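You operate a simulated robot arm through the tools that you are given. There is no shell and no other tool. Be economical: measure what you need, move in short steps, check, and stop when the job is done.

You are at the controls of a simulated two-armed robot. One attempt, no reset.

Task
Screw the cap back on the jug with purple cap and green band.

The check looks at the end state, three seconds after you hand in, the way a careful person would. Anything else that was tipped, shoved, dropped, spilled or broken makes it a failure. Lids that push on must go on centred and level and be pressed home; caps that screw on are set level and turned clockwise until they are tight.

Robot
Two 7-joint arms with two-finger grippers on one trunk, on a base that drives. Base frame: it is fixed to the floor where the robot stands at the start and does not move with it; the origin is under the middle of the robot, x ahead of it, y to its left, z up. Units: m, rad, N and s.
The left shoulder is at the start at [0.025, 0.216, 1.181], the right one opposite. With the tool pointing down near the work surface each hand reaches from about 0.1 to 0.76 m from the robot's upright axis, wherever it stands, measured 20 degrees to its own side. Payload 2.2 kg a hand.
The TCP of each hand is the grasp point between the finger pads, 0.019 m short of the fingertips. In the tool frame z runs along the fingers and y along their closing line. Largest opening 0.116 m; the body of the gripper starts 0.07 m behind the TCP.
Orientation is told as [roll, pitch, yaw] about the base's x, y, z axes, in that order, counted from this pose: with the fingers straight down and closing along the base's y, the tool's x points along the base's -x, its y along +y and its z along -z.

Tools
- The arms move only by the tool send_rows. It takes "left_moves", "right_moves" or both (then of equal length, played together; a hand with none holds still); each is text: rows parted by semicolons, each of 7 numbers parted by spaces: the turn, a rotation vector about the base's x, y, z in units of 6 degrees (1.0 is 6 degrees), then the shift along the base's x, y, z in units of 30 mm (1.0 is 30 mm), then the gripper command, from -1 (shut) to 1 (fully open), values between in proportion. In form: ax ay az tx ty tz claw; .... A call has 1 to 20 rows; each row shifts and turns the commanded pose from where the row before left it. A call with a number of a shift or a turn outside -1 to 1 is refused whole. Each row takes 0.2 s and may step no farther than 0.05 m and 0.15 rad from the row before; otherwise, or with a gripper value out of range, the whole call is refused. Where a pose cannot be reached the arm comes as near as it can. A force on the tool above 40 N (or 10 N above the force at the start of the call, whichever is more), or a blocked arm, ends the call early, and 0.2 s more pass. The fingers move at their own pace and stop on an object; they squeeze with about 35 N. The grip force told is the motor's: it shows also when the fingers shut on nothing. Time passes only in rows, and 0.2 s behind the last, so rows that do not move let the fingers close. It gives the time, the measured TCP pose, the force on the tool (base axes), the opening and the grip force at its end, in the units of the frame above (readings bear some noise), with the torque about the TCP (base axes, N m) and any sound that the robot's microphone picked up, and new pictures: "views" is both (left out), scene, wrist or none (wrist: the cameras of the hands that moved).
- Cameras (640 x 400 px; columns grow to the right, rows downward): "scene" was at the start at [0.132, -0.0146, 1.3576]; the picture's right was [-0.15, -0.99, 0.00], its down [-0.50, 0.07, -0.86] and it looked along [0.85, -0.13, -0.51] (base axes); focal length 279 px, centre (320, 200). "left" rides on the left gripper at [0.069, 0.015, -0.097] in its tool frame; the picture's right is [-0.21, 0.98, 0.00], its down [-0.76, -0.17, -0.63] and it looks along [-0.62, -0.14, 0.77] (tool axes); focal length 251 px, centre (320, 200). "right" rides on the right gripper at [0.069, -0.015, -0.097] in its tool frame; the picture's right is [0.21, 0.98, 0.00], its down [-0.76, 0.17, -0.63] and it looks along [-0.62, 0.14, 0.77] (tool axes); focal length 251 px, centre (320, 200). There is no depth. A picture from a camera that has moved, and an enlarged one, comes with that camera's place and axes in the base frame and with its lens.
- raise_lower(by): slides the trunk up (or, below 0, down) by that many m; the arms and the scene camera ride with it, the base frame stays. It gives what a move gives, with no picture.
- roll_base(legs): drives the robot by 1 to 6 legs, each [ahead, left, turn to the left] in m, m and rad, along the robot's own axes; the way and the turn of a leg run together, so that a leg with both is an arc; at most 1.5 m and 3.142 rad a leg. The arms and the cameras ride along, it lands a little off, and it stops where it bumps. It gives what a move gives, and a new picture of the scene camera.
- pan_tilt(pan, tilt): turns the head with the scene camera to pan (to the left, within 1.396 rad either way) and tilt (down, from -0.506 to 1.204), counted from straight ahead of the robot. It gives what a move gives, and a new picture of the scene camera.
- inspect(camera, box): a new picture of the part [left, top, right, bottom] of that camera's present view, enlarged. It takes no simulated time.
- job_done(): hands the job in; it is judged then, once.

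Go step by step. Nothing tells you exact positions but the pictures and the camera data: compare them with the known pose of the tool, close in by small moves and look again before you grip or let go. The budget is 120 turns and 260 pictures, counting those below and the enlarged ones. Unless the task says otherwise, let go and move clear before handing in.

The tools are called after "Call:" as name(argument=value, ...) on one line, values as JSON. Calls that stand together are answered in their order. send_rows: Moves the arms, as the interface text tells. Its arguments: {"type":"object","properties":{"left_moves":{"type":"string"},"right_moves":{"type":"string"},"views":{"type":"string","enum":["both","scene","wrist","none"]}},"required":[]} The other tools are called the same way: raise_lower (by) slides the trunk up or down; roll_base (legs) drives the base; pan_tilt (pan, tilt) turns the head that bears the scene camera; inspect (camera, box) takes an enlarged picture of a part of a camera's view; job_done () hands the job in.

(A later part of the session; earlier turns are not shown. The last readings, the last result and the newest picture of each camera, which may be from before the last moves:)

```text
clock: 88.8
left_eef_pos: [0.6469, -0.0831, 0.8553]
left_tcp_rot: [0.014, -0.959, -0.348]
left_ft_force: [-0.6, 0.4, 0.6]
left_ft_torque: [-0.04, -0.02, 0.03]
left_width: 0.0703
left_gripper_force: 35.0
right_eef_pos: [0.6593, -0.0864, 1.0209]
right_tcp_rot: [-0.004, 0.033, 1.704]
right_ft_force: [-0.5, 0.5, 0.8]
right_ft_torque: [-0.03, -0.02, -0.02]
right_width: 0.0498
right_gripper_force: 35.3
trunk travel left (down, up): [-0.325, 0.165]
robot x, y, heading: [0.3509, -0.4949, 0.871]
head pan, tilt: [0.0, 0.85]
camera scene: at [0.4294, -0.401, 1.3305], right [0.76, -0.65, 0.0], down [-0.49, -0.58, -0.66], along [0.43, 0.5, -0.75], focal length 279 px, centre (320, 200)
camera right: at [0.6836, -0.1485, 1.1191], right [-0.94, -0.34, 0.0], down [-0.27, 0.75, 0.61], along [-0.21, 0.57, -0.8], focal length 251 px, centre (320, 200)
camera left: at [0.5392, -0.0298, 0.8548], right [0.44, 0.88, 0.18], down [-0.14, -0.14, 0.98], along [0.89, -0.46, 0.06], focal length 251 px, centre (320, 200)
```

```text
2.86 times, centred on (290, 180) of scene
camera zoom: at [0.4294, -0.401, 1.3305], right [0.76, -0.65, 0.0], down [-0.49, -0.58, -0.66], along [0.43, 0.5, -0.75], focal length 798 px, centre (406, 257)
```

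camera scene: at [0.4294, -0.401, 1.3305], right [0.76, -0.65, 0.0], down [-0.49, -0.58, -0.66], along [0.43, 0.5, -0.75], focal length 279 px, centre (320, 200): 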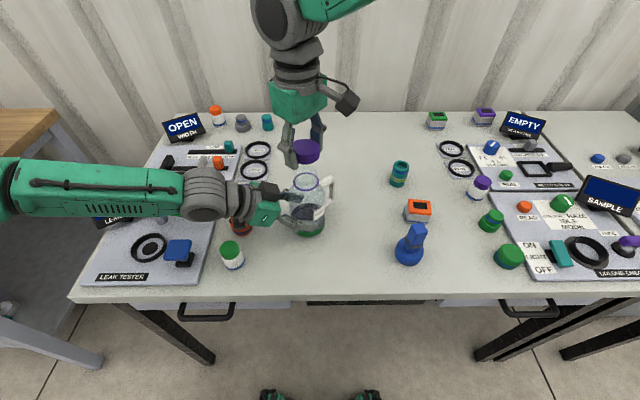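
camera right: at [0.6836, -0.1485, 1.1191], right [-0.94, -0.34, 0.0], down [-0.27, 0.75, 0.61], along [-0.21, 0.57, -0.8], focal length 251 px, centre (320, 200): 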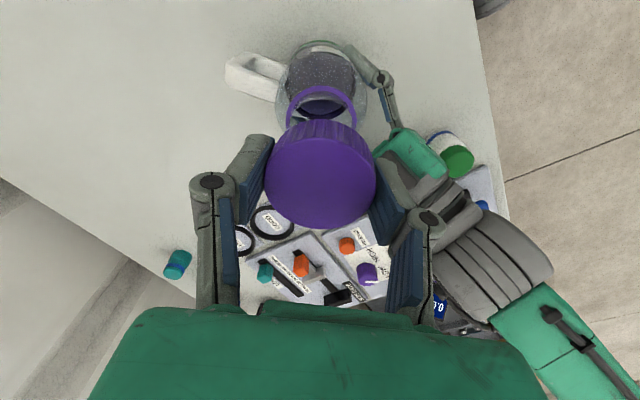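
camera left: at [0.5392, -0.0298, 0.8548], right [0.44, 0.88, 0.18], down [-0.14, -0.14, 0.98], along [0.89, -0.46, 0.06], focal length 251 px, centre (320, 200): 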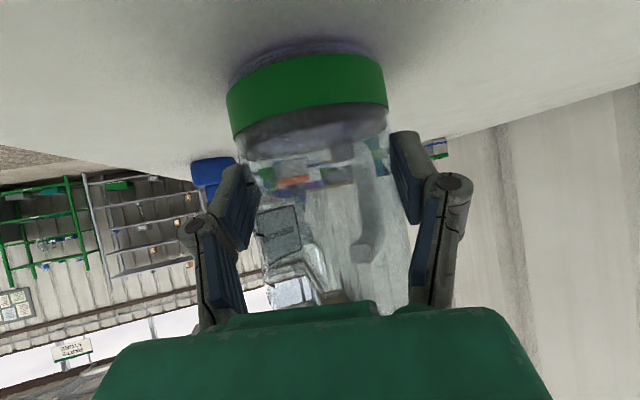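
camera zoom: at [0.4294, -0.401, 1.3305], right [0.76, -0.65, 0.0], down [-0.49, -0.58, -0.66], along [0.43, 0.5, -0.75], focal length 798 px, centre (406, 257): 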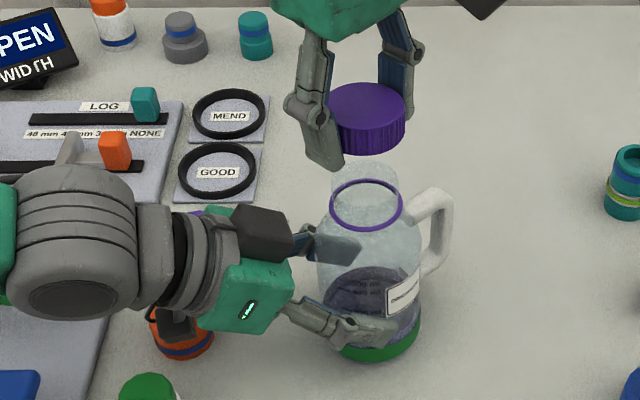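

The jug is held. The right hand is tilted by about 2°; I'll level it, nudge to (0.662,-0.0885) and lower to just above the rim.

Call:
send_rows(right_moves="0.306 0.08 0 0.09 -0.07 0 -1;0 0 0 0 0 -0.2 -1;0 0 0 0 0 -0.2 -1;0 0 0 0 0 -0.2 -1;0 0 0 0 0 0 -1;0 0 0 0 0 0 -1;0 0 0 0 0 0 -1;0 0 0 0 0 0 -1;0 0 0 0 0 0 -1;0 0 0 0 0 0 -1", views="wrist")

Call:
inspect(camera="scene", box=[270, 130, 350, 210])

Call:
inspect(camera="right", box=[220, 60, 420, 240])

```text
clock: 91.0
left_eef_pos: [0.6476, -0.0833, 0.8558]
left_tcp_rot: [0.015, -0.958, -0.349]
left_ft_force: [-0.3, -1.2, 1.9]
left_ft_torque: [-0.19, 0.01, -0.02]
left_width: 0.0706
left_gripper_force: 35.7
right_eef_pos: [0.6629, -0.0874, 1.0039]
right_tcp_rot: [-0.003, -0.001, 1.704]
right_ft_force: [-0.1, 0.8, 0.4]
right_ft_torque: [0.01, 0.01, 0.0]
right_width: 0.0496
right_gripper_force: 34.8
trunk travel left (down, up): [-0.325, 0.165]
robot x, y, heading: [0.3533, -0.4923, 0.869]
head pan, tilt: [0.0, 0.85]
camera right: at [0.6872, -0.1532, 1.0991], right [-0.94, -0.34, 0.0], down [-0.27, 0.73, 0.63], along [-0.22, 0.59, -0.77], focal length 251 px, centre (320, 200)
```

right: 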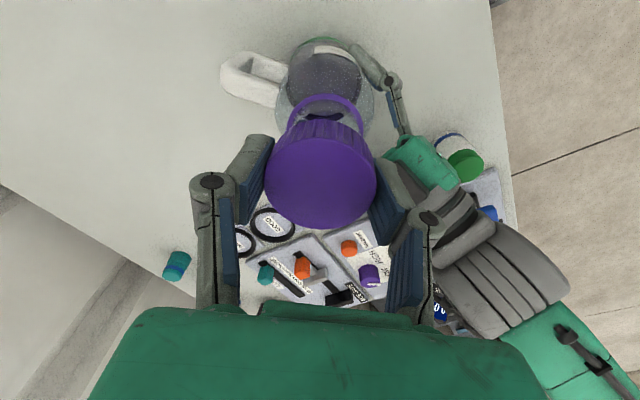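

```text
5.00 times, centred on (310, 170) of scene
camera zoom: at [0.4296, -0.4015, 1.3305], right [0.76, -0.65, 0.0], down [-0.49, -0.58, -0.66], along [0.43, 0.5, -0.75], focal length 1396 px, centre (370, 350)
```

zoom: 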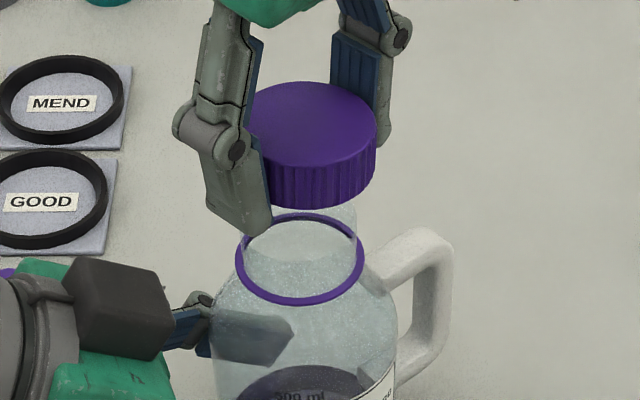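

```text
2.22 times, centred on (320, 150) of right
camera zoom: at [0.6872, -0.1532, 1.0991], right [-0.94, -0.34, 0.0], down [-0.27, 0.73, 0.63], along [-0.22, 0.59, -0.77], focal length 559 px, centre (320, 311)
```

zoom: 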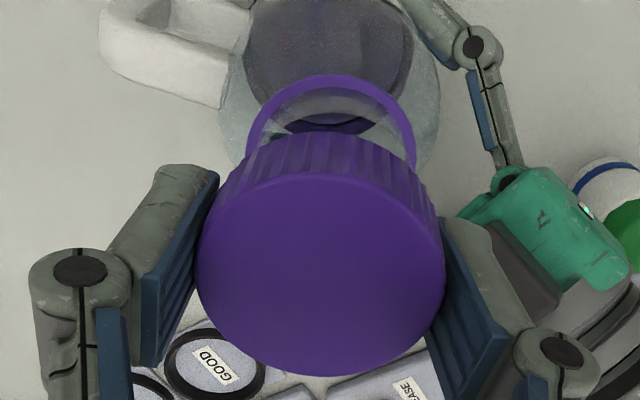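

The cap's bottom is roughly flush with my fingertips. Views suggest the cap is ~4 mm too far in +x relative to the neck, so I'll correct and lower to just above the rim.

Call:
send_rows(right_moves="0 0 0 -0.125 -0.04 0 -1;0 0 0 0 0 -0.2 -1;0 0 0 0 0 -0.2 -1;0 0 0 0 0 -0.1 -1;0 0 0 0 0 0 -1;0 0 0 0 0 0 -1;0 0 0 0 0 0 -1;0 0 0 0 0 0 -1;0 0 0 0 0 0 -1;0 0 0 0 0 0 -1;0 0 0 0 0 0 -1;0 0 0 0 0 0 -1", views="none")

Call:
inspect(camera="scene", box=[270, 130, 350, 210])

Call:
inspect(camera="right", box=[220, 60, 420, 240])

Call:
inspect(camera="left", box=[160, 200, 480, 400])

```text
clock: 93.6
left_eef_pos: [0.6475, -0.0829, 0.8557]
left_tcp_rot: [0.015, -0.958, -0.349]
left_ft_force: [-1.3, -0.1, 2.2]
left_ft_torque: [-0.12, 0.09, -0.03]
left_width: 0.0706
left_gripper_force: 35.0
right_eef_pos: [0.6582, -0.0915, 0.9897]
right_tcp_rot: [-0.001, -0.002, 1.704]
right_ft_force: [0.3, 0.4, 0.3]
right_ft_torque: [0.0, 0.01, 0.01]
right_width: 0.0494
right_gripper_force: 34.6
trunk travel left (down, up): [-0.325, 0.165]
robot x, y, heading: [0.3507, -0.4954, 0.867]
head pan, tilt: [0.0, 0.85]
```

```text
5.00 times, centred on (310, 170) of scene
camera zoom: at [0.429, -0.4011, 1.3305], right [0.76, -0.65, 0.0], down [-0.49, -0.58, -0.66], along [0.43, 0.5, -0.75], focal length 1396 px, centre (370, 350)
```

zoom: 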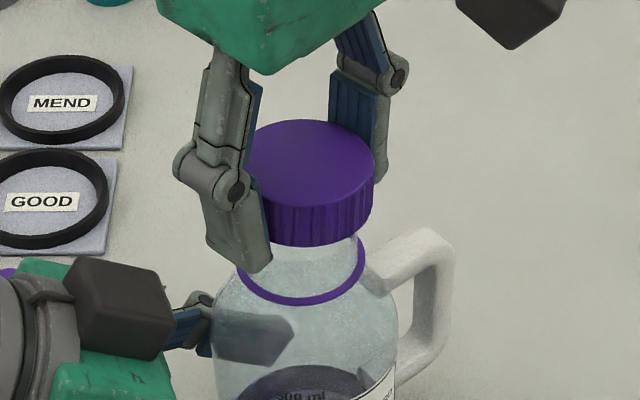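

```text
2.22 times, centred on (320, 150) of right
camera zoom: at [0.6829, -0.1561, 1.0853], right [-0.94, -0.34, 0.0], down [-0.27, 0.73, 0.63], along [-0.22, 0.59, -0.77], focal length 559 px, centre (320, 311)
```

zoom: 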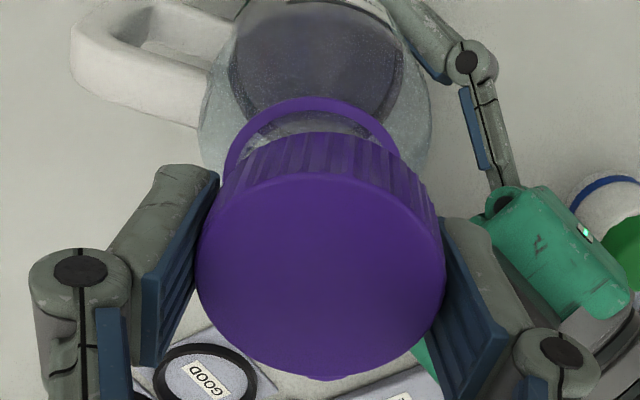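

```text
2.00 times, centred on (320, 300) of left
camera zoom: at [0.5391, -0.0298, 0.8548], right [0.44, 0.88, 0.18], down [-0.14, -0.14, 0.98], along [0.89, -0.46, 0.06], focal length 503 px, centre (320, 0)
```

zoom: 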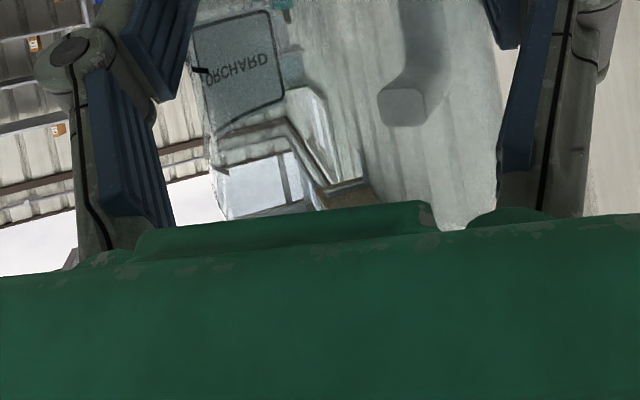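

Now it's slightly over-corrected, with the neck about (+1.5,+3) mm from the cap. I'll nudge and lower gently until contact.

Call:
send_rows(right_moves="0 0 0 0.05 0.1 0 -1;0 0 0 0 0 0 -1;0 0 0 0 0 0 -1;0 0 0 0 0 0 -1;0 0 0 0 0 0 -1;0 0 0 0 0 -0.1 -1;0 0 0 0 0 -0.1 -1;0 0 0 0 0 0 -1;0 0 0 0 0 0 -1", views="none")

Call:
inspect(camera="scene", box=[270, 130, 350, 210])

Call:
inspect(camera="right", box=[220, 60, 420, 240])

```text
clock: 95.6
left_eef_pos: [0.6464, -0.0835, 0.8565]
left_tcp_rot: [0.016, -0.958, -0.348]
left_ft_force: [-1.5, -0.1, 1.9]
left_ft_torque: [-0.1, 0.04, -0.05]
left_width: 0.0706
left_gripper_force: 35.1
right_eef_pos: [0.6599, -0.0876, 0.9823]
right_tcp_rot: [-0.001, 0.001, 1.703]
right_ft_force: [0.7, 1.0, -1.0]
right_ft_torque: [-0.03, 0.0, 0.01]
right_width: 0.0495
right_gripper_force: 34.9
trunk travel left (down, up): [-0.325, 0.165]
robot x, y, heading: [0.3518, -0.4925, 0.872]
head pan, tilt: [0.0, 0.85]
```

```text
5.00 times, centred on (310, 170) of scene
camera zoom: at [0.429, -0.4011, 1.3305], right [0.76, -0.65, 0.0], down [-0.49, -0.58, -0.66], along [0.43, 0.5, -0.75], focal length 1396 px, centre (370, 350)
```

zoom: 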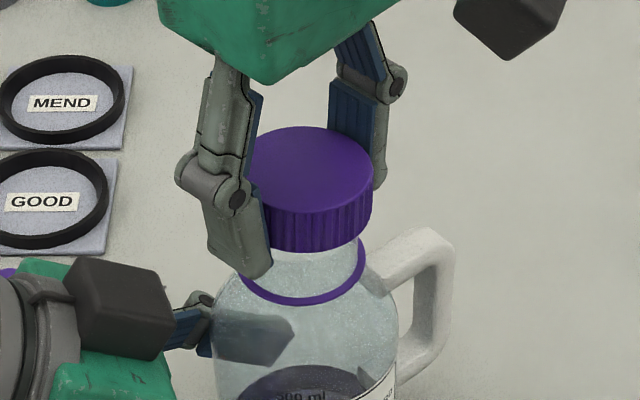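

```text
2.22 times, centred on (320, 150) of right
camera zoom: at [0.6848, -0.1534, 1.079], right [-0.94, -0.34, 0.0], down [-0.27, 0.73, 0.63], along [-0.22, 0.59, -0.77], focal length 559 px, centre (320, 311)
```

zoom: 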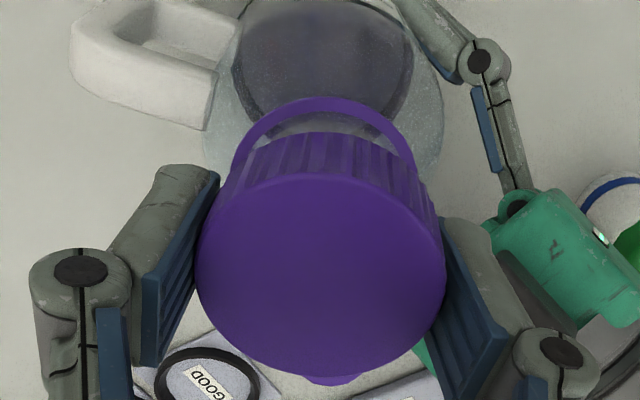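

The ring and cap are now centred in the wrist view. I'll lower in 1.5 mm steps, watching the force.

Call:
send_rows(right_moves="0 0 0 0 0 -0.05 -1;0 0 0 0 0 -0.05 -1;0 0 0 0 0 -0.05 -1;0 0 0 0 0 -0.05 -1;0 0 0 0 0 0 -1", views="none")

Call:
inspect(camera="scene", box=[270, 130, 350, 210])

```text
clock: 96.8
left_eef_pos: [0.6461, -0.0827, 0.8563]
left_tcp_rot: [0.017, -0.958, -0.347]
left_ft_force: [-0.8, -1.0, 2.4]
left_ft_torque: [-0.1, 0.06, -0.03]
left_width: 0.0704
left_gripper_force: 34.4
right_eef_pos: [0.6601, -0.0863, 0.9783]
right_tcp_rot: [-0.002, 0.0, 1.703]
right_ft_force: [0.0, 0.1, -1.2]
right_ft_torque: [-0.02, -0.04, 0.0]
right_width: 0.0493
right_gripper_force: 34.8
trunk travel left (down, up): [-0.325, 0.165]
robot x, y, heading: [0.3512, -0.4937, 0.864]
head pan, tilt: [0.0, 0.85]
```

```text
5.00 times, centred on (310, 170) of scene
camera zoom: at [0.429, -0.4011, 1.3305], right [0.76, -0.65, 0.0], down [-0.49, -0.58, -0.66], along [0.43, 0.5, -0.75], focal length 1396 px, centre (370, 350)
```

zoom: 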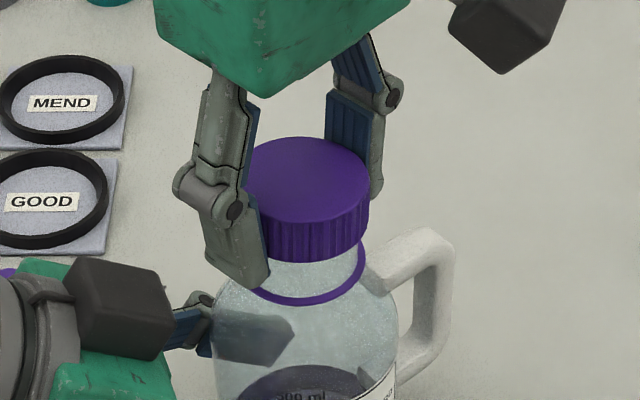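

Call:
send_rows(right_moves="0 0 0 0 0 -0.05 -1;0 0 0 0 0 -0.05 -1;0 0 0 0 0 -0.05 -1;0 0 0 0 0 -0.05 -1;0 0 0 0 0 0 -1", views="none")

Call:
inspect(camera="scene", box=[270, 130, 350, 210])

```text
clock: 98.0
left_eef_pos: [0.6456, -0.0831, 0.8552]
left_tcp_rot: [0.016, -0.96, -0.351]
left_ft_force: [-0.3, -1.5, 0.9]
left_ft_torque: [-0.07, 0.03, -0.03]
left_width: 0.0706
left_gripper_force: 34.8
right_eef_pos: [0.6598, -0.0868, 0.9703]
right_tcp_rot: [-0.001, 0.001, 1.703]
right_ft_force: [-0.4, 0.4, 0.4]
right_ft_torque: [0.01, 0.02, -0.01]
right_width: 0.0493
right_gripper_force: 35.1
trunk travel left (down, up): [-0.325, 0.165]
robot x, y, heading: [0.3533, -0.4999, 0.863]
head pan, tilt: [0.0, 0.85]
```

```text
5.00 times, centred on (310, 170) of scene
camera zoom: at [0.4293, -0.4012, 1.3305], right [0.76, -0.65, 0.0], down [-0.49, -0.58, -0.66], along [0.43, 0.5, -0.75], focal length 1396 px, centre (370, 350)
```

zoom: 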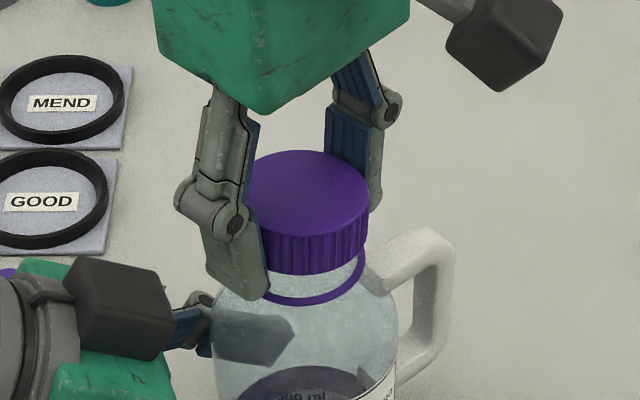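

Call:
send_rows(right_moves="0 0 0 0 0 -0.05 -1;0 0 0 0 0 -0.05 -1;0 0 0 0 0 -0.05 -1;0 0 0 0 0 0 -1;0 0 0 0 0 0 -1", views="none")

Call:
inspect(camera="scene", box=[270, 130, 350, 210])

```text
clock: 99.2
left_eef_pos: [0.6465, -0.0834, 0.8551]
left_tcp_rot: [0.015, -0.961, -0.351]
left_ft_force: [1.3, -4.9, 1.0]
left_ft_torque: [0.64, 0.03, 0.0]
left_width: 0.0704
left_gripper_force: 35.3
right_eef_pos: [0.6587, -0.0874, 0.9676]
right_tcp_rot: [-0.002, -0.002, 1.703]
right_ft_force: [-0.2, 7.5, 2.9]
right_ft_torque: [0.13, 0.0, -0.01]
right_width: 0.0493
right_gripper_force: 34.9
trunk travel left (down, up): [-0.325, 0.165]
robot x, y, heading: [0.3514, -0.4952, 0.867]
head pan, tilt: [0.0, 0.85]
```

```text
5.00 times, centred on (310, 170) of scene
camera zoom: at [0.4291, -0.401, 1.3305], right [0.76, -0.65, 0.0], down [-0.49, -0.58, -0.66], along [0.43, 0.5, -0.75], focal length 1396 px, centre (370, 350)
```

zoom: 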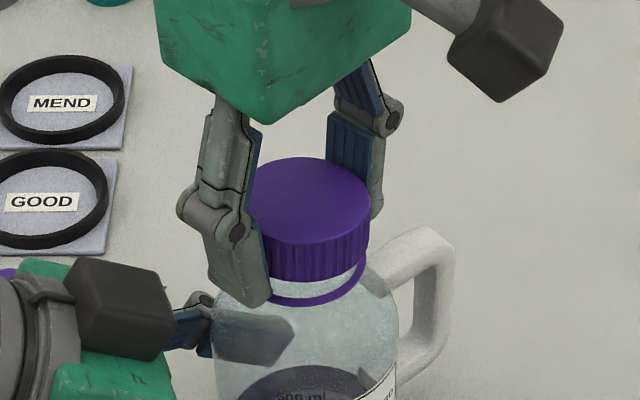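

There's a contact pushing the tool toward +y. I'll shift 1.5 mm that way and press a bit further.

Call:
send_rows(right_moves="0 0 0 0 0.05 0 -1;0 0 0 0 0 0 -1;0 0 0 0 0 0 -1;0 0 0 0 0 0 -1", views="none")

Call:
send_rows(right_moves="0 0 0 0 0 -0.05 -1;0 0 0 0 0 0 -1;0 0 0 0 0 0 -1", views="none")

```text
clock: 100.2
left_eef_pos: [0.6474, -0.0829, 0.8559]
left_tcp_rot: [0.017, -0.958, -0.349]
left_ft_force: [-0.1, -3.0, 1.8]
left_ft_torque: [0.03, 0.12, 0.0]
left_width: 0.0705
left_gripper_force: 34.7
right_eef_pos: [0.6588, -0.0861, 0.9666]
right_tcp_rot: [-0.003, 0.002, 1.703]
right_ft_force: [-1.4, 1.9, -1.7]
right_ft_torque: [-0.02, -0.04, -0.02]
right_width: 0.0492
right_gripper_force: 34.8
trunk travel left (down, up): [-0.325, 0.165]
robot x, y, heading: [0.3501, -0.4953, 0.869]
head pan, tilt: [0.0, 0.85]
```

```text
clock: 101.0
left_eef_pos: [0.6461, -0.0821, 0.8549]
left_tcp_rot: [0.015, -0.959, -0.349]
left_ft_force: [0.9, -0.4, 1.8]
left_ft_torque: [-0.15, 0.0, 0.01]
left_width: 0.0706
left_gripper_force: 35.0
right_eef_pos: [0.6587, -0.0864, 0.9648]
right_tcp_rot: [-0.002, -0.001, 1.703]
right_ft_force: [-0.4, 0.8, 0.2]
right_ft_torque: [0.02, -0.01, 0.01]
right_width: 0.0491
right_gripper_force: 34.5
trunk travel left (down, up): [-0.325, 0.165]
robot x, y, heading: [0.3531, -0.4935, 0.867]
head pan, tilt: [0.0, 0.85]
```

Call:
send_rows(right_moves="0 0 0 0 0 -0.05 -1;0 0 0 0 0 0 -1;0 0 0 0 0 0 -1", views="none")

Call:
send_rows(right_moves="0 0 0 0 0 -0.05 -1;0 0 0 0 0 0 -1;0 0 0 0 0 0 -1", views="none")

Call:
inspect(camera="scene", box=[270, 130, 350, 210])

```text
clock: 101.8
left_eef_pos: [0.6464, -0.0832, 0.856]
left_tcp_rot: [0.016, -0.957, -0.349]
left_ft_force: [0.9, 0.1, 2.0]
left_ft_torque: [-0.13, -0.04, 0.05]
left_width: 0.0706
left_gripper_force: 34.8
right_eef_pos: [0.6594, -0.0866, 0.9636]
right_tcp_rot: [0.0, -0.001, 1.705]
right_ft_force: [0.1, 0.4, 0.0]
right_ft_torque: [0.0, 0.0, -0.02]
right_width: 0.0493
right_gripper_force: 34.9
trunk travel left (down, up): [-0.325, 0.165]
robot x, y, heading: [0.3529, -0.4915, 0.864]
head pan, tilt: [0.0, 0.85]
```

```text
clock: 102.6
left_eef_pos: [0.6474, -0.0832, 0.8558]
left_tcp_rot: [0.016, -0.958, -0.351]
left_ft_force: [3.5, 1.3, 1.4]
left_ft_torque: [-0.42, 0.24, 0.07]
left_width: 0.0705
left_gripper_force: 34.9
right_eef_pos: [0.6597, -0.0871, 0.9618]
right_tcp_rot: [0.001, 0.002, 1.702]
right_ft_force: [-3.0, -1.1, -1.9]
right_ft_torque: [0.15, 0.03, 0.0]
right_width: 0.0486
right_gripper_force: 34.8
trunk travel left (down, up): [-0.325, 0.165]
robot x, y, heading: [0.3501, -0.4929, 0.866]
head pan, tilt: [0.0, 0.85]
```

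```text
5.00 times, centred on (310, 170) of scene
camera zoom: at [0.4293, -0.401, 1.3305], right [0.76, -0.65, 0.0], down [-0.49, -0.58, -0.66], along [0.43, 0.5, -0.75], focal length 1396 px, centre (370, 350)
```

zoom: 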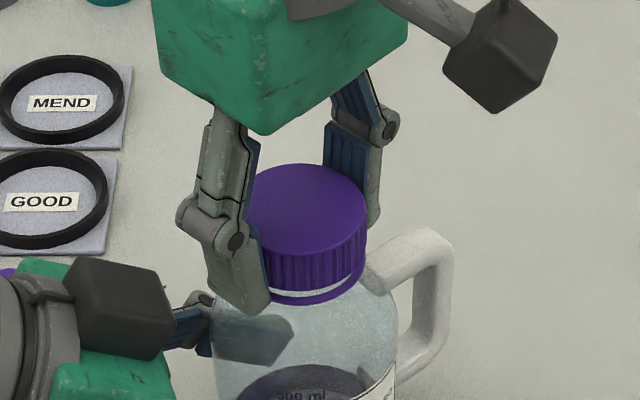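

The cap sits over the neck just above the ring. I'll start turning clockwise with a slight downward follow and watch torque.

Call:
send_rows(right_moves="0 0 -0.7 0 0 -0.02 -1;0 0 -0.7 0 0 -0.02 -1;0 0 -0.7 0 0 -0.02 -1;0 0 -0.7 0 0 -0.02 -1;0 0 -0.7 0 0 0 -1;0 0 -0.7 0 0 0 -1;0 0 -0.7 0 0 0 -1;0 0 -0.7 0 0 0 -1", views="none")

Call:
inspect(camera="scene", box=[250, 120, 350, 240])

```text
clock: 104.4
left_eef_pos: [0.647, -0.082, 0.856]
left_tcp_rot: [0.018, -0.96, -0.349]
left_ft_force: [15.9, 14.8, 14.2]
left_ft_torque: [-0.83, 0.59, 0.35]
left_width: 0.0705
left_gripper_force: 34.3
right_eef_pos: [0.6749, -0.0866, 0.9657]
right_tcp_rot: [0.028, 0.0, 1.082]
right_ft_force: [-15.2, -14.1, -13.0]
right_ft_torque: [-0.63, 0.61, 0.06]
right_width: 0.0481
right_gripper_force: 34.9
trunk travel left (down, up): [-0.325, 0.165]
robot x, y, heading: [0.3532, -0.491, 0.867]
head pan, tilt: [0.0, 0.85]
```

```text
3.33 times, centred on (300, 180) of scene
camera zoom: at [0.4295, -0.4007, 1.3305], right [0.76, -0.65, 0.0], down [-0.49, -0.58, -0.66], along [0.43, 0.5, -0.75], focal length 931 px, centre (387, 267)
```

zoom: 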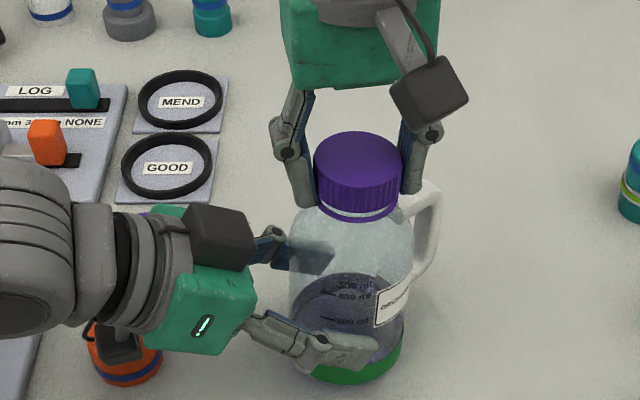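

The right hand drifted about 15 mm in +x during the turn and is pulling on the jug. I'll hold briefly to see whether it's transient.

Call:
send_rows(right_moves="0 0 0 0 0 0 -1;0 0 0 0 0 0 -1", views="none")

```text
clock: 105.0
left_eef_pos: [0.6471, -0.0826, 0.857]
left_tcp_rot: [0.019, -0.961, -0.349]
left_ft_force: [13.7, 16.6, 12.2]
left_ft_torque: [-0.95, 0.29, 0.5]
left_width: 0.0709
left_gripper_force: 35.1
right_eef_pos: [0.6744, -0.0856, 0.965]
right_tcp_rot: [0.029, 0.001, 1.082]
right_ft_force: [-13.5, -14.2, -6.5]
right_ft_torque: [-0.49, 0.49, 0.05]
right_width: 0.0481
right_gripper_force: 34.9
trunk travel left (down, up): [-0.325, 0.165]
robot x, y, heading: [0.3547, -0.4963, 0.866]
head pan, tilt: [0.0, 0.85]
```

The pull persists. I'll ease the right hand back in -x in small steps and watch the response.

Call:
send_rows(right_moves="0 0 0 -0.15 -0.05 -0.03 -1;0 0 0 0 0 0 -1;0 0 0 0 0 0 -1", views="none")

Call:
send_rows(right_moves="0 0 0 -0.15 0 -0.03 -1;0 0 0 0 0 0 -1;0 0 0 0 0 0 -1", views="scene")

```text
clock: 105.8
left_eef_pos: [0.6448, -0.0852, 0.8542]
left_tcp_rot: [0.012, -0.959, -0.35]
left_ft_force: [-16.0, 1.6, 13.2]
left_ft_torque: [-0.28, -0.78, 0.03]
left_width: 0.0708
left_gripper_force: 34.7
right_eef_pos: [0.6701, -0.0886, 0.9646]
right_tcp_rot: [0.024, 0.001, 1.082]
right_ft_force: [12.4, 2.1, 2.5]
right_ft_torque: [0.5, -0.95, -0.01]
right_width: 0.0466
right_gripper_force: 34.6
trunk travel left (down, up): [-0.325, 0.165]
robot x, y, heading: [0.3538, -0.4943, 0.867]
head pan, tilt: [0.0, 0.85]
```

```text
clock: 106.6
left_eef_pos: [0.6463, -0.0851, 0.8533]
left_tcp_rot: [0.015, -0.956, -0.35]
left_ft_force: [-18.4, -12.7, -4.0]
left_ft_torque: [0.6, -0.93, -0.38]
left_width: 0.0701
left_gripper_force: 34.6
right_eef_pos: [0.6681, -0.0891, 0.9624]
right_tcp_rot: [0.025, 0.0, 1.078]
right_ft_force: [17.8, 10.9, 7.3]
right_ft_torque: [0.47, -0.85, -0.04]
right_width: 0.0465
right_gripper_force: 35.2
trunk travel left (down, up): [-0.325, 0.165]
robot x, y, heading: [0.3512, -0.4981, 0.868]
head pan, tilt: [0.0, 0.85]
camera scene: at [0.4284, -0.4014, 1.3305], right [0.76, -0.65, 0.0], down [-0.49, -0.58, -0.66], along [0.43, 0.5, -0.75], focal length 279 px, centre (320, 200)
```

scene: 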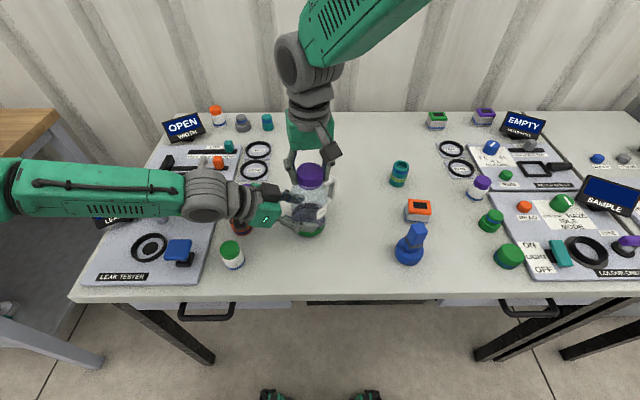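

Call:
inspect(camera="scene", box=[250, 140, 350, 250])

Call:
inspect(camera="left", box=[160, 0, 480, 320])

Call:
inspect(camera="right", box=[160, 0, 480, 300])

```text
3.64 times, centred on (300, 195) of scene
camera zoom: at [0.4284, -0.4014, 1.3305], right [0.76, -0.65, 0.0], down [-0.49, -0.58, -0.66], along [0.43, 0.5, -0.75], focal length 1016 px, centre (393, 218)
```

zoom: 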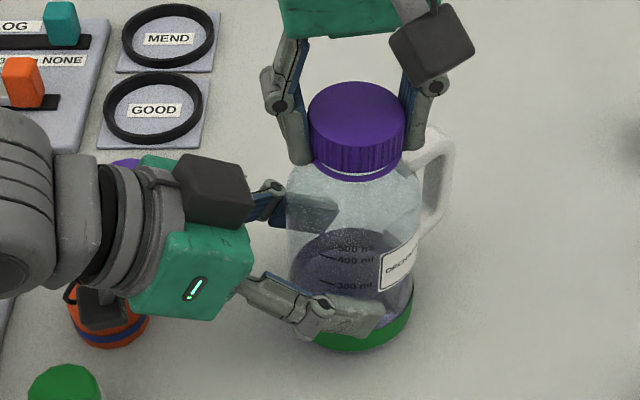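

```text
1.25 times, centred on (320, 160) of left
camera zoom: at [0.5388, -0.0315, 0.8533], right [0.44, 0.88, 0.18], down [-0.13, -0.14, 0.98], along [0.89, -0.46, 0.06], focal length 314 px, centre (320, 250)
```

zoom: 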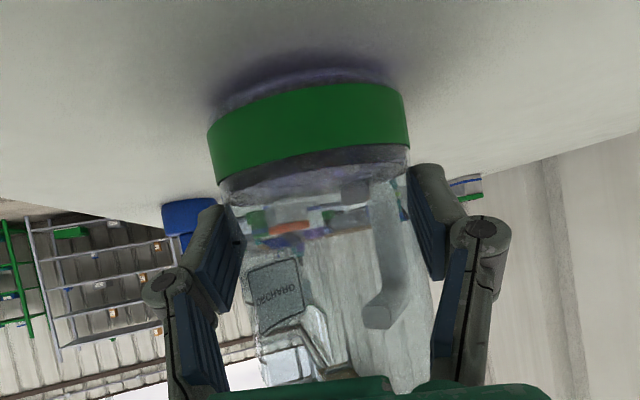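

```text
1.33 times, centred on (320, 150) of right
camera zoom: at [0.6513, -0.1571, 1.0581], right [-0.96, 0.27, 0.02], down [0.22, 0.74, 0.64], along [0.16, 0.62, -0.77], focal length 335 px, centre (320, 267)
```

zoom: 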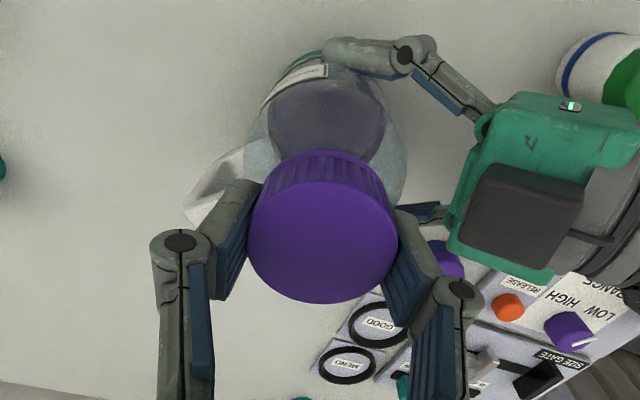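

The jug still stands and the cap sits on the neck, but the hands are fighting. I'll open the right fingers slightly to release the stress and look.

Call:
send_rows(right_moves="0 0 0 0 0 0 0.25;0 0 0 0 0 0 0.25;0 0 0 0 0 0 0.25;0 0 0 0 0 0 0.25", views="wrist")

Call:
inspect(camera="scene", box=[260, 140, 350, 250])

Call:
inspect(camera="right", box=[220, 60, 420, 240])

```text
clock: 107.6
left_eef_pos: [0.6469, -0.0825, 0.8563]
left_tcp_rot: [0.017, -0.958, -0.349]
left_ft_force: [-0.1, 0.5, -1.2]
left_ft_torque: [0.01, 0.04, 0.02]
left_width: 0.07
left_gripper_force: 34.9
right_eef_pos: [0.665, -0.0882, 0.9622]
right_tcp_rot: [0.028, 0.005, 1.081]
right_ft_force: [-0.1, 0.2, 0.6]
right_ft_torque: [-0.02, 0.02, -0.01]
right_width: 0.0724
right_gripper_force: 0.0
trunk travel left (down, up): [-0.325, 0.165]
robot x, y, heading: [0.3558, -0.4912, 0.866]
head pan, tilt: [0.0, 0.85]
camera right: at [0.6488, -0.1567, 1.0584], right [-0.96, 0.27, 0.03], down [0.23, 0.74, 0.63], along [0.15, 0.62, -0.77], focal length 251 px, centre (320, 200)
```

right: 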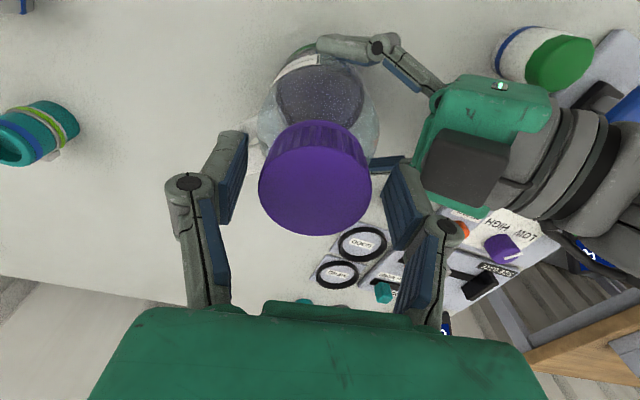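

```text
3.64 times, centred on (305, 195) of scene
camera zoom: at [0.4296, -0.4008, 1.3304], right [0.76, -0.65, 0.0], down [-0.49, -0.58, -0.66], along [0.43, 0.5, -0.75], focal length 1016 px, centre (374, 218)
```

zoom: 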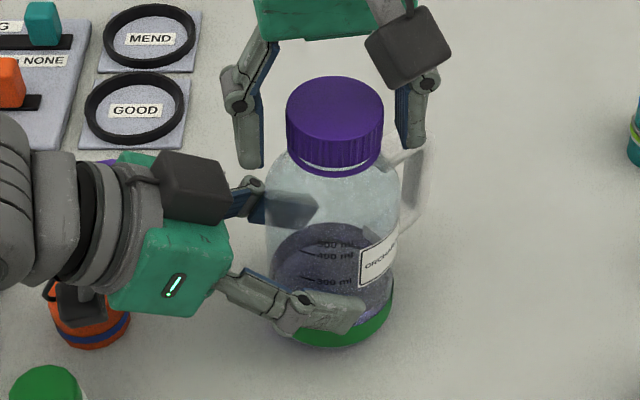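

```text
2.22 times, centred on (320, 150) of right
camera zoom: at [0.6488, -0.1567, 1.0584], right [-0.96, 0.27, 0.03], down [0.23, 0.74, 0.63], along [0.15, 0.62, -0.77], focal length 559 px, centre (320, 311)
```

zoom: 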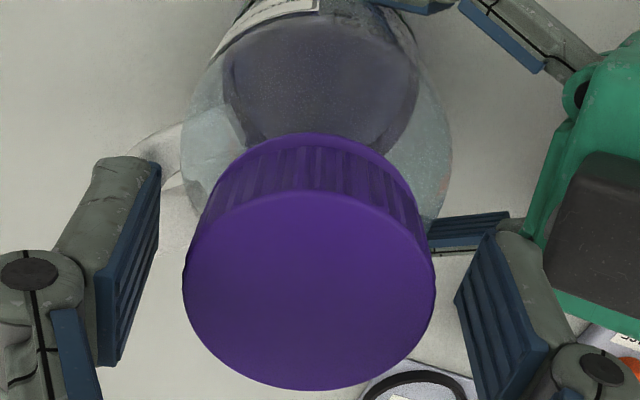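

Call:
inspect(camera="scene", box=[280, 150, 325, 195])

Call:
inspect(camera="right", box=[250, 90, 390, 190])

```text
8.89 times, centred on (302, 172) of scene
camera zoom: at [0.4296, -0.4008, 1.3304], right [0.76, -0.65, 0.0], down [-0.49, -0.58, -0.66], along [0.43, 0.5, -0.75], focal length 2482 px, centre (476, 444)
```

zoom: 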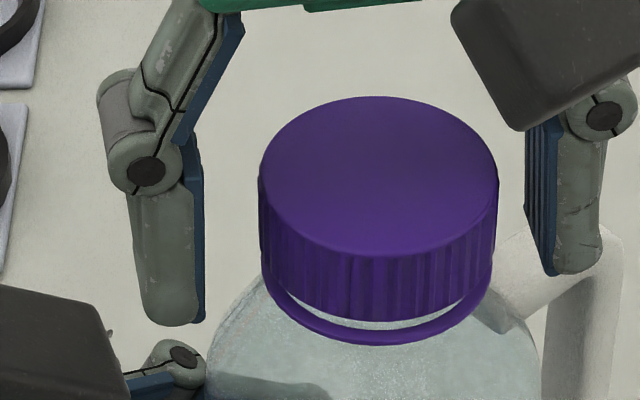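

```text
4.00 times, centred on (320, 140) of right
camera zoom: at [0.6488, -0.1567, 1.0584], right [-0.96, 0.27, 0.03], down [0.23, 0.74, 0.63], along [0.15, 0.62, -0.77], focal length 1006 px, centre (320, 440)
```

zoom: 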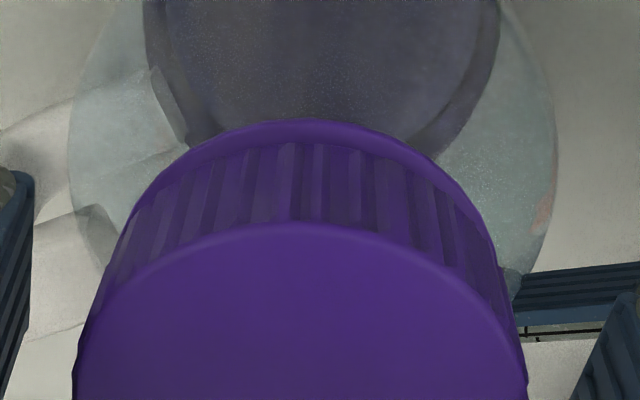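

The cap rests level and centred on the thread with about 4 mm to go. I'll raise the open right hand clear, level it, and test how well it turns in free air to choose a safe range.

Call:
send_rows(right_moves="-0.126 -0.236 0 0.09 0.03 0.3 0.25;0 0 0 0 0 0.4 0.25;0 0 0 0 0 0.4 0.25;0 0 0 0 0 0.4 0.25;0 0 0 0 0 0 0.25;0 0 0 0 0 0 0.25;0 0 0 0 0 0 0.25;0 0 0 0 0 0 0.25", views="none")

Call:
send_rows(right_moves="0 0 -1 0 0 0 0.25;0 0 -1 0 0 0 0.25;0 0 -1 0 0 0 0.25;0 0 -1 0 0 0 0.25;0 0 -1 0 0 0 0.25;0 0 -1 0 0 0 0.25;0 0 -1 0 0 0 0.25;0 0 -1 0 0 0 0.25;0 0 -1 0 0 0 0.25;0 0 -1 0 0 0 0.25;0 0 0 0 0 0 0.25;0 0 0 0 0 0 0.25;0 0 0 0 0 0 0.25;0 0 0 0 0 0 0.25", views="scene")

```text
clock: 109.6
left_eef_pos: [0.6452, -0.0851, 0.856]
left_tcp_rot: [0.02, -0.959, -0.356]
left_ft_force: [-0.5, 0.1, -1.5]
left_ft_torque: [0.02, 0.07, 0.01]
left_width: 0.0702
left_gripper_force: 35.1
right_eef_pos: [0.6642, -0.1024, 0.9801]
right_tcp_rot: [0.014, 0.06, 1.071]
right_ft_force: [-0.3, 0.0, 0.3]
right_ft_torque: [0.01, 0.01, -0.02]
right_width: 0.0727
right_gripper_force: 0.2
trunk travel left (down, up): [-0.325, 0.165]
robot x, y, heading: [0.3521, -0.4951, 0.864]
head pan, tilt: [0.0, 0.85]
stopped in row 8 (right hand): the arm was blocked; the commanded pose is now the measured one
```

```text
clock: 112.6
left_eef_pos: [0.6463, -0.0849, 0.8588]
left_tcp_rot: [0.022, -0.957, -0.355]
left_ft_force: [0.8, 1.0, -2.7]
left_ft_torque: [0.05, 0.01, 0.02]
left_width: 0.07
left_gripper_force: 35.0
right_eef_pos: [0.6799, -0.102, 0.9892]
right_tcp_rot: [0.029, 0.101, -0.015]
right_ft_force: [0.5, 0.2, 0.4]
right_ft_torque: [-0.01, 0.0, 0.03]
right_width: 0.0726
right_gripper_force: 0.0
trunk travel left (down, up): [-0.325, 0.165]
robot x, y, heading: [0.3529, -0.495, 0.866]
head pan, tilt: [0.0, 0.85]
camera scene: at [0.4296, -0.4009, 1.3304], right [0.76, -0.65, 0.0], down [-0.49, -0.58, -0.66], along [0.43, 0.5, -0.75], focal length 279 px, centre (320, 200)
```

scene: 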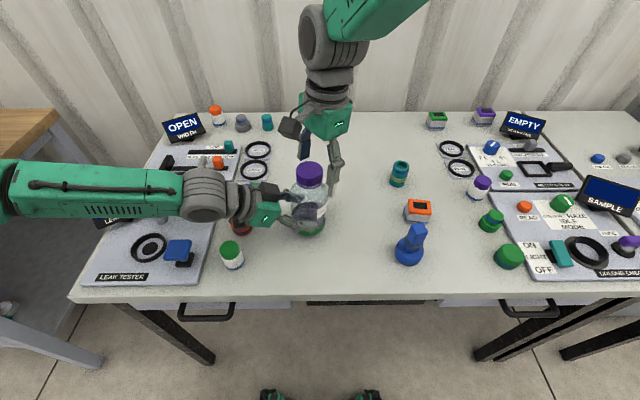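

Something restricts the right arm: it won't rise and it tilts. I'll look at that arm with the head.

Call:
pan_tilt(pan=-0.5, tilt=0.2)

Call:
inspect(camera="right", box=[0, 0, 640, 400])

```text
clock: 113.6
left_eef_pos: [0.6445, -0.0855, 0.8575]
left_tcp_rot: [0.021, -0.958, -0.355]
left_ft_force: [0.0, 0.4, -1.8]
left_ft_torque: [0.03, 0.04, -0.03]
left_width: 0.0701
left_gripper_force: 34.8
right_eef_pos: [0.6803, -0.0993, 0.991]
right_tcp_rot: [0.033, 0.101, -0.016]
right_ft_force: [-0.3, -0.7, 0.1]
right_ft_torque: [-0.02, 0.0, 0.02]
right_width: 0.0729
right_gripper_force: 0.2
trunk travel left (down, up): [-0.325, 0.165]
robot x, y, heading: [0.3554, -0.4952, 0.867]
head pan, tilt: [-0.499, 0.201]
camera scene: at [0.4661, -0.4266, 1.3881], right [0.36, -0.93, 0.0], down [-0.19, -0.08, -0.98], along [0.91, 0.35, -0.2], focal length 279 px, centre (320, 200)
```

scene: 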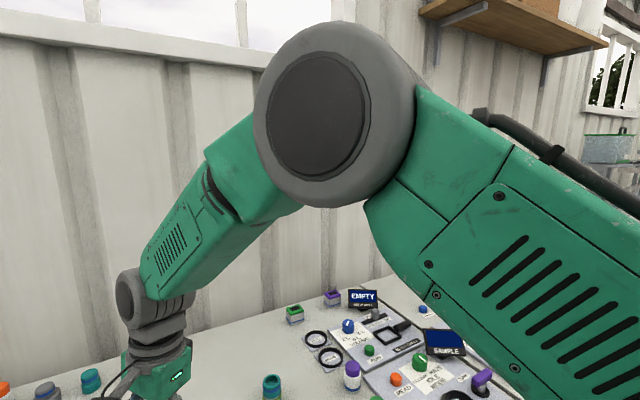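

```text
1.00 times, centred on (320, 200) of right (not enlarged: the box is as wide or as high as the picture)
camera zoom: at [0.6214, -0.1165, 1.0926], right [-0.2, 0.98, 0.05], down [0.82, 0.13, 0.56], along [0.54, 0.15, -0.83], focal length 251 px, centre (320, 200)
```

zoom: 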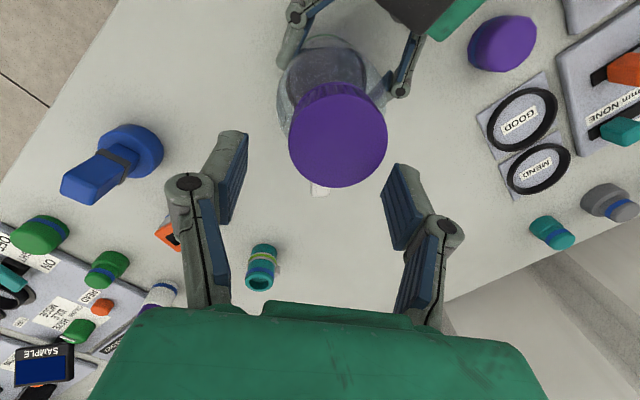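

The right arm is in a cramped elbow-up posture because the hand works too high relative to the shoulder. I'll open the left hand, which still straddles the jug, and raise the trunk by 0.15 m to get a more natural posture.

Call:
send_rows(left_moves="0 0 0 0 0 0 1;0 0 0 0 0 0 1;0 0 0 0 0 0 1;0 0 0 0 0 0 1", views="none")

Call:
raise_lower(by=0.15)

Call:
pan_tilt(pan=0, tilt=0.85)

```text
clock: 114.6
left_eef_pos: [0.6452, -0.0869, 0.8573]
left_tcp_rot: [0.024, -0.958, -0.353]
left_ft_force: [-0.1, -0.3, 0.3]
left_ft_torque: [-0.01, 0.02, 0.0]
left_width: 0.116
left_gripper_force: 0.0
right_eef_pos: [0.6815, -0.1, 0.9923]
right_tcp_rot: [0.034, 0.097, -0.016]
right_ft_force: [0.3, -0.8, 0.7]
right_ft_torque: [-0.02, 0.02, -0.01]
right_width: 0.0725
right_gripper_force: 0.0
trunk travel left (down, up): [-0.325, 0.165]
robot x, y, heading: [0.354, -0.4921, 0.866]
head pan, tilt: [-0.499, 0.201]
```

```text
clock: 116.3
left_eef_pos: [0.6455, -0.0844, 1.0068]
left_tcp_rot: [0.021, -0.957, -0.353]
left_ft_force: [-0.8, -0.2, -0.2]
left_ft_torque: [0.0, 0.0, -0.01]
left_width: 0.1159
left_gripper_force: 0.1
right_eef_pos: [0.6804, -0.0988, 1.1404]
right_tcp_rot: [0.037, 0.098, -0.016]
right_ft_force: [0.6, -0.8, 0.4]
right_ft_torque: [-0.02, -0.01, -0.01]
right_width: 0.0727
right_gripper_force: 0.0
trunk travel left (down, up): [-0.475, 0.015]
robot x, y, heading: [0.3521, -0.4938, 0.87]
head pan, tilt: [-0.499, 0.201]
```

```text
clock: 117.4
left_eef_pos: [0.6458, -0.085, 1.0073]
left_tcp_rot: [0.022, -0.958, -0.357]
left_ft_force: [-0.4, -0.2, 0.9]
left_ft_torque: [0.02, -0.04, 0.0]
left_width: 0.1158
left_gripper_force: 0.0
right_eef_pos: [0.681, -0.0986, 1.1426]
right_tcp_rot: [0.034, 0.096, -0.016]
right_ft_force: [0.2, 0.1, -0.3]
right_ft_torque: [0.0, 0.01, 0.03]
right_width: 0.0726
right_gripper_force: 0.1
trunk travel left (down, up): [-0.475, 0.015]
robot x, y, heading: [0.3508, -0.4939, 0.872]
head pan, tilt: [0.0, 0.85]
camera scene: at [0.4296, -0.4005, 1.4806], right [0.76, -0.65, 0.0], down [-0.49, -0.58, -0.66], along [0.43, 0.5, -0.75], focal length 279 px, centre (320, 200)
```

scene: 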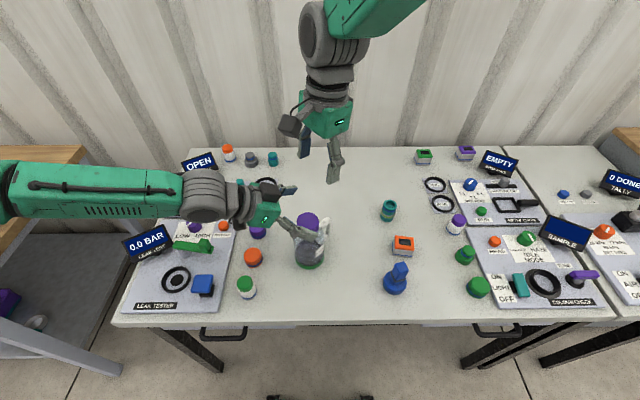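

The jug stands undisturbed with the cap on. I'll lower the left hand straight back around the jug, still open, and reset the right arm in its comfortable zone, levelled at neutral yaw.

Call:
send_rows(right_moves="-0.325 -0.92 0 0.6 -0.5 0 0.25;0 0 0.9 0.6 -0.5 -0.2 0.25;0 0 0.9 0.6 -0.5 -0.2 0.25;0 0 0.9 0.6 -0.5 -0.2 0.25;0 0 0.9 0.6 -0.5 -0.2 0.25;0 0 0.9 0.6 -0.5 -0.2 0.25;0 0 0.9 0.6 -0.5 -0.2 0.25;0 0 0.9 0.6 -0.5 -0.2 0.25;0 0 0.9 0.6 -0.5 -0.2 0.25;0 0 0.9 0 0 0 0.25;0 0 0 0 0 0 0.25;0 0 0 0 0 0 0.25;0 0 0 0 0 0 0.25;0 0 0 0 0 0 0.25;0 0 0 0 0 0 0.25;0 0 0 0 0 0 0.25", views="none")

Call:
inspect(camera="scene", box=[220, 170, 400, 290])

```text
clock: 120.8
left_eef_pos: [0.6454, -0.0855, 1.0068]
left_tcp_rot: [0.022, -0.956, -0.354]
left_ft_force: [-0.9, 0.0, -0.1]
left_ft_torque: [-0.01, 0.01, 0.03]
left_width: 0.116
left_gripper_force: 0.0
right_eef_pos: [0.8236, -0.2363, 1.0843]
right_tcp_rot: [-0.026, -0.04, 0.881]
right_ft_force: [-0.3, -0.6, 0.3]
right_ft_torque: [-0.01, -0.03, 0.01]
right_width: 0.0726
right_gripper_force: 0.0
trunk travel left (down, up): [-0.475, 0.015]
robot x, y, heading: [0.3493, -0.4939, 0.865]
head pan, tilt: [0.0, 0.85]
```

```text
3.33 times, centred on (310, 230) of scene
camera zoom: at [0.4307, -0.4013, 1.4805], right [0.76, -0.65, 0.0], down [-0.49, -0.58, -0.66], along [0.43, 0.5, -0.75], focal length 931 px, centre (353, 100)
```

zoom: 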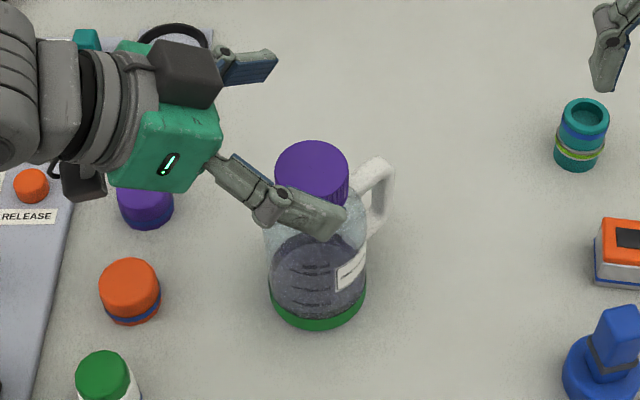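

The jug reads (0.6625,-0.0885). I'll lower the left hand straight down and level the right hand.

Call:
send_rows(left_moves="0 0 0 0.03 0.03 -0.4 1;0 0 0 0.03 0.03 -0.5 1;0 0 0 0 0 -0.5 1;0 0 0 0 0 -0.5 1;0 0 0 0 0 -0.5 1;0 0 0 0 0 -0.5 1;0 0 0 0 0 -0.5 1;0 0 0 0 0 -0.5 1;0 0 0 0 0 -0.5 1;0 0 0 0 0 -0.5 1;0 0 0 0 0 -0.15 1;0 0 0 0 0 0 1;0 0 0 0 0 0 1;0 0 0 0 0 0 1;0 0 0 0 0 0 1;0 0 0 0 0 0 1", right_moves="-0.137 0.435 0 0 0 0 0.25;0 0 0 0 0 0 0.25;0 0 0 0 0 0 0.25;0 0 0 0 0 0 0.25;0 0 0 0 0 0 0.25;0 0 0 0 0 0 0.25;0 0 0 0 0 0 0.25;0 0 0 0 0 0 0.25;0 0 0 0 0 0 0.25;0 0 0 0 0 0 0.25;0 0 0 0 0 0 0.25;0 0 0 0 0 0 0.25;0 0 0 0 0 0 0.25;0 0 0 0 0 0 0.25;0 0 0 0 0 0 0.25;0 0 0 0 0 0 0.25", views="scene")

Call:
inspect(camera="left", box=[0, 0, 640, 400])

```text
clock: 124.2
left_eef_pos: [0.6482, -0.0834, 0.8546]
left_tcp_rot: [0.023, -0.958, -0.356]
left_ft_force: [-0.2, -0.5, 0.4]
left_ft_torque: [0.0, -0.01, -0.02]
left_width: 0.1159
left_gripper_force: 0.1
right_eef_pos: [0.8223, -0.2364, 1.0851]
right_tcp_rot: [0.0, 0.001, 0.881]
right_ft_force: [0.7, 0.0, -0.5]
right_ft_torque: [0.0, 0.0, 0.02]
right_width: 0.0723
right_gripper_force: 0.0
trunk travel left (down, up): [-0.475, 0.015]
robot x, y, heading: [0.355, -0.4983, 0.867]
head pan, tilt: [0.0, 0.85]
camera scene: at [0.4311, -0.4016, 1.4805], right [0.76, -0.65, 0.0], down [-0.49, -0.58, -0.66], along [0.42, 0.5, -0.75], focal length 279 px, centre (320, 200)
```

scene: 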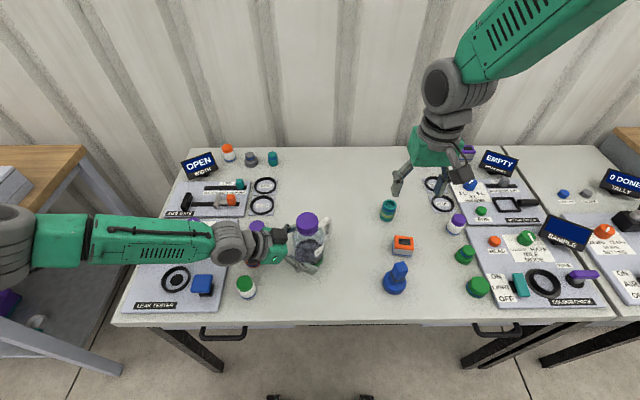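

```text
1.00 times, centred on (320, 200) of left (not enlarged: the box is as wide or as high as the picture)
camera zoom: at [0.5409, -0.0299, 0.854], right [0.44, 0.88, 0.19], down [-0.14, -0.14, 0.98], along [0.89, -0.46, 0.06], focal length 251 px, centre (320, 200)
```

zoom: 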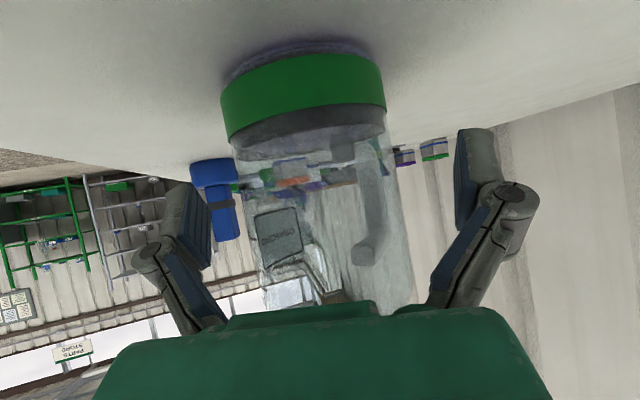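

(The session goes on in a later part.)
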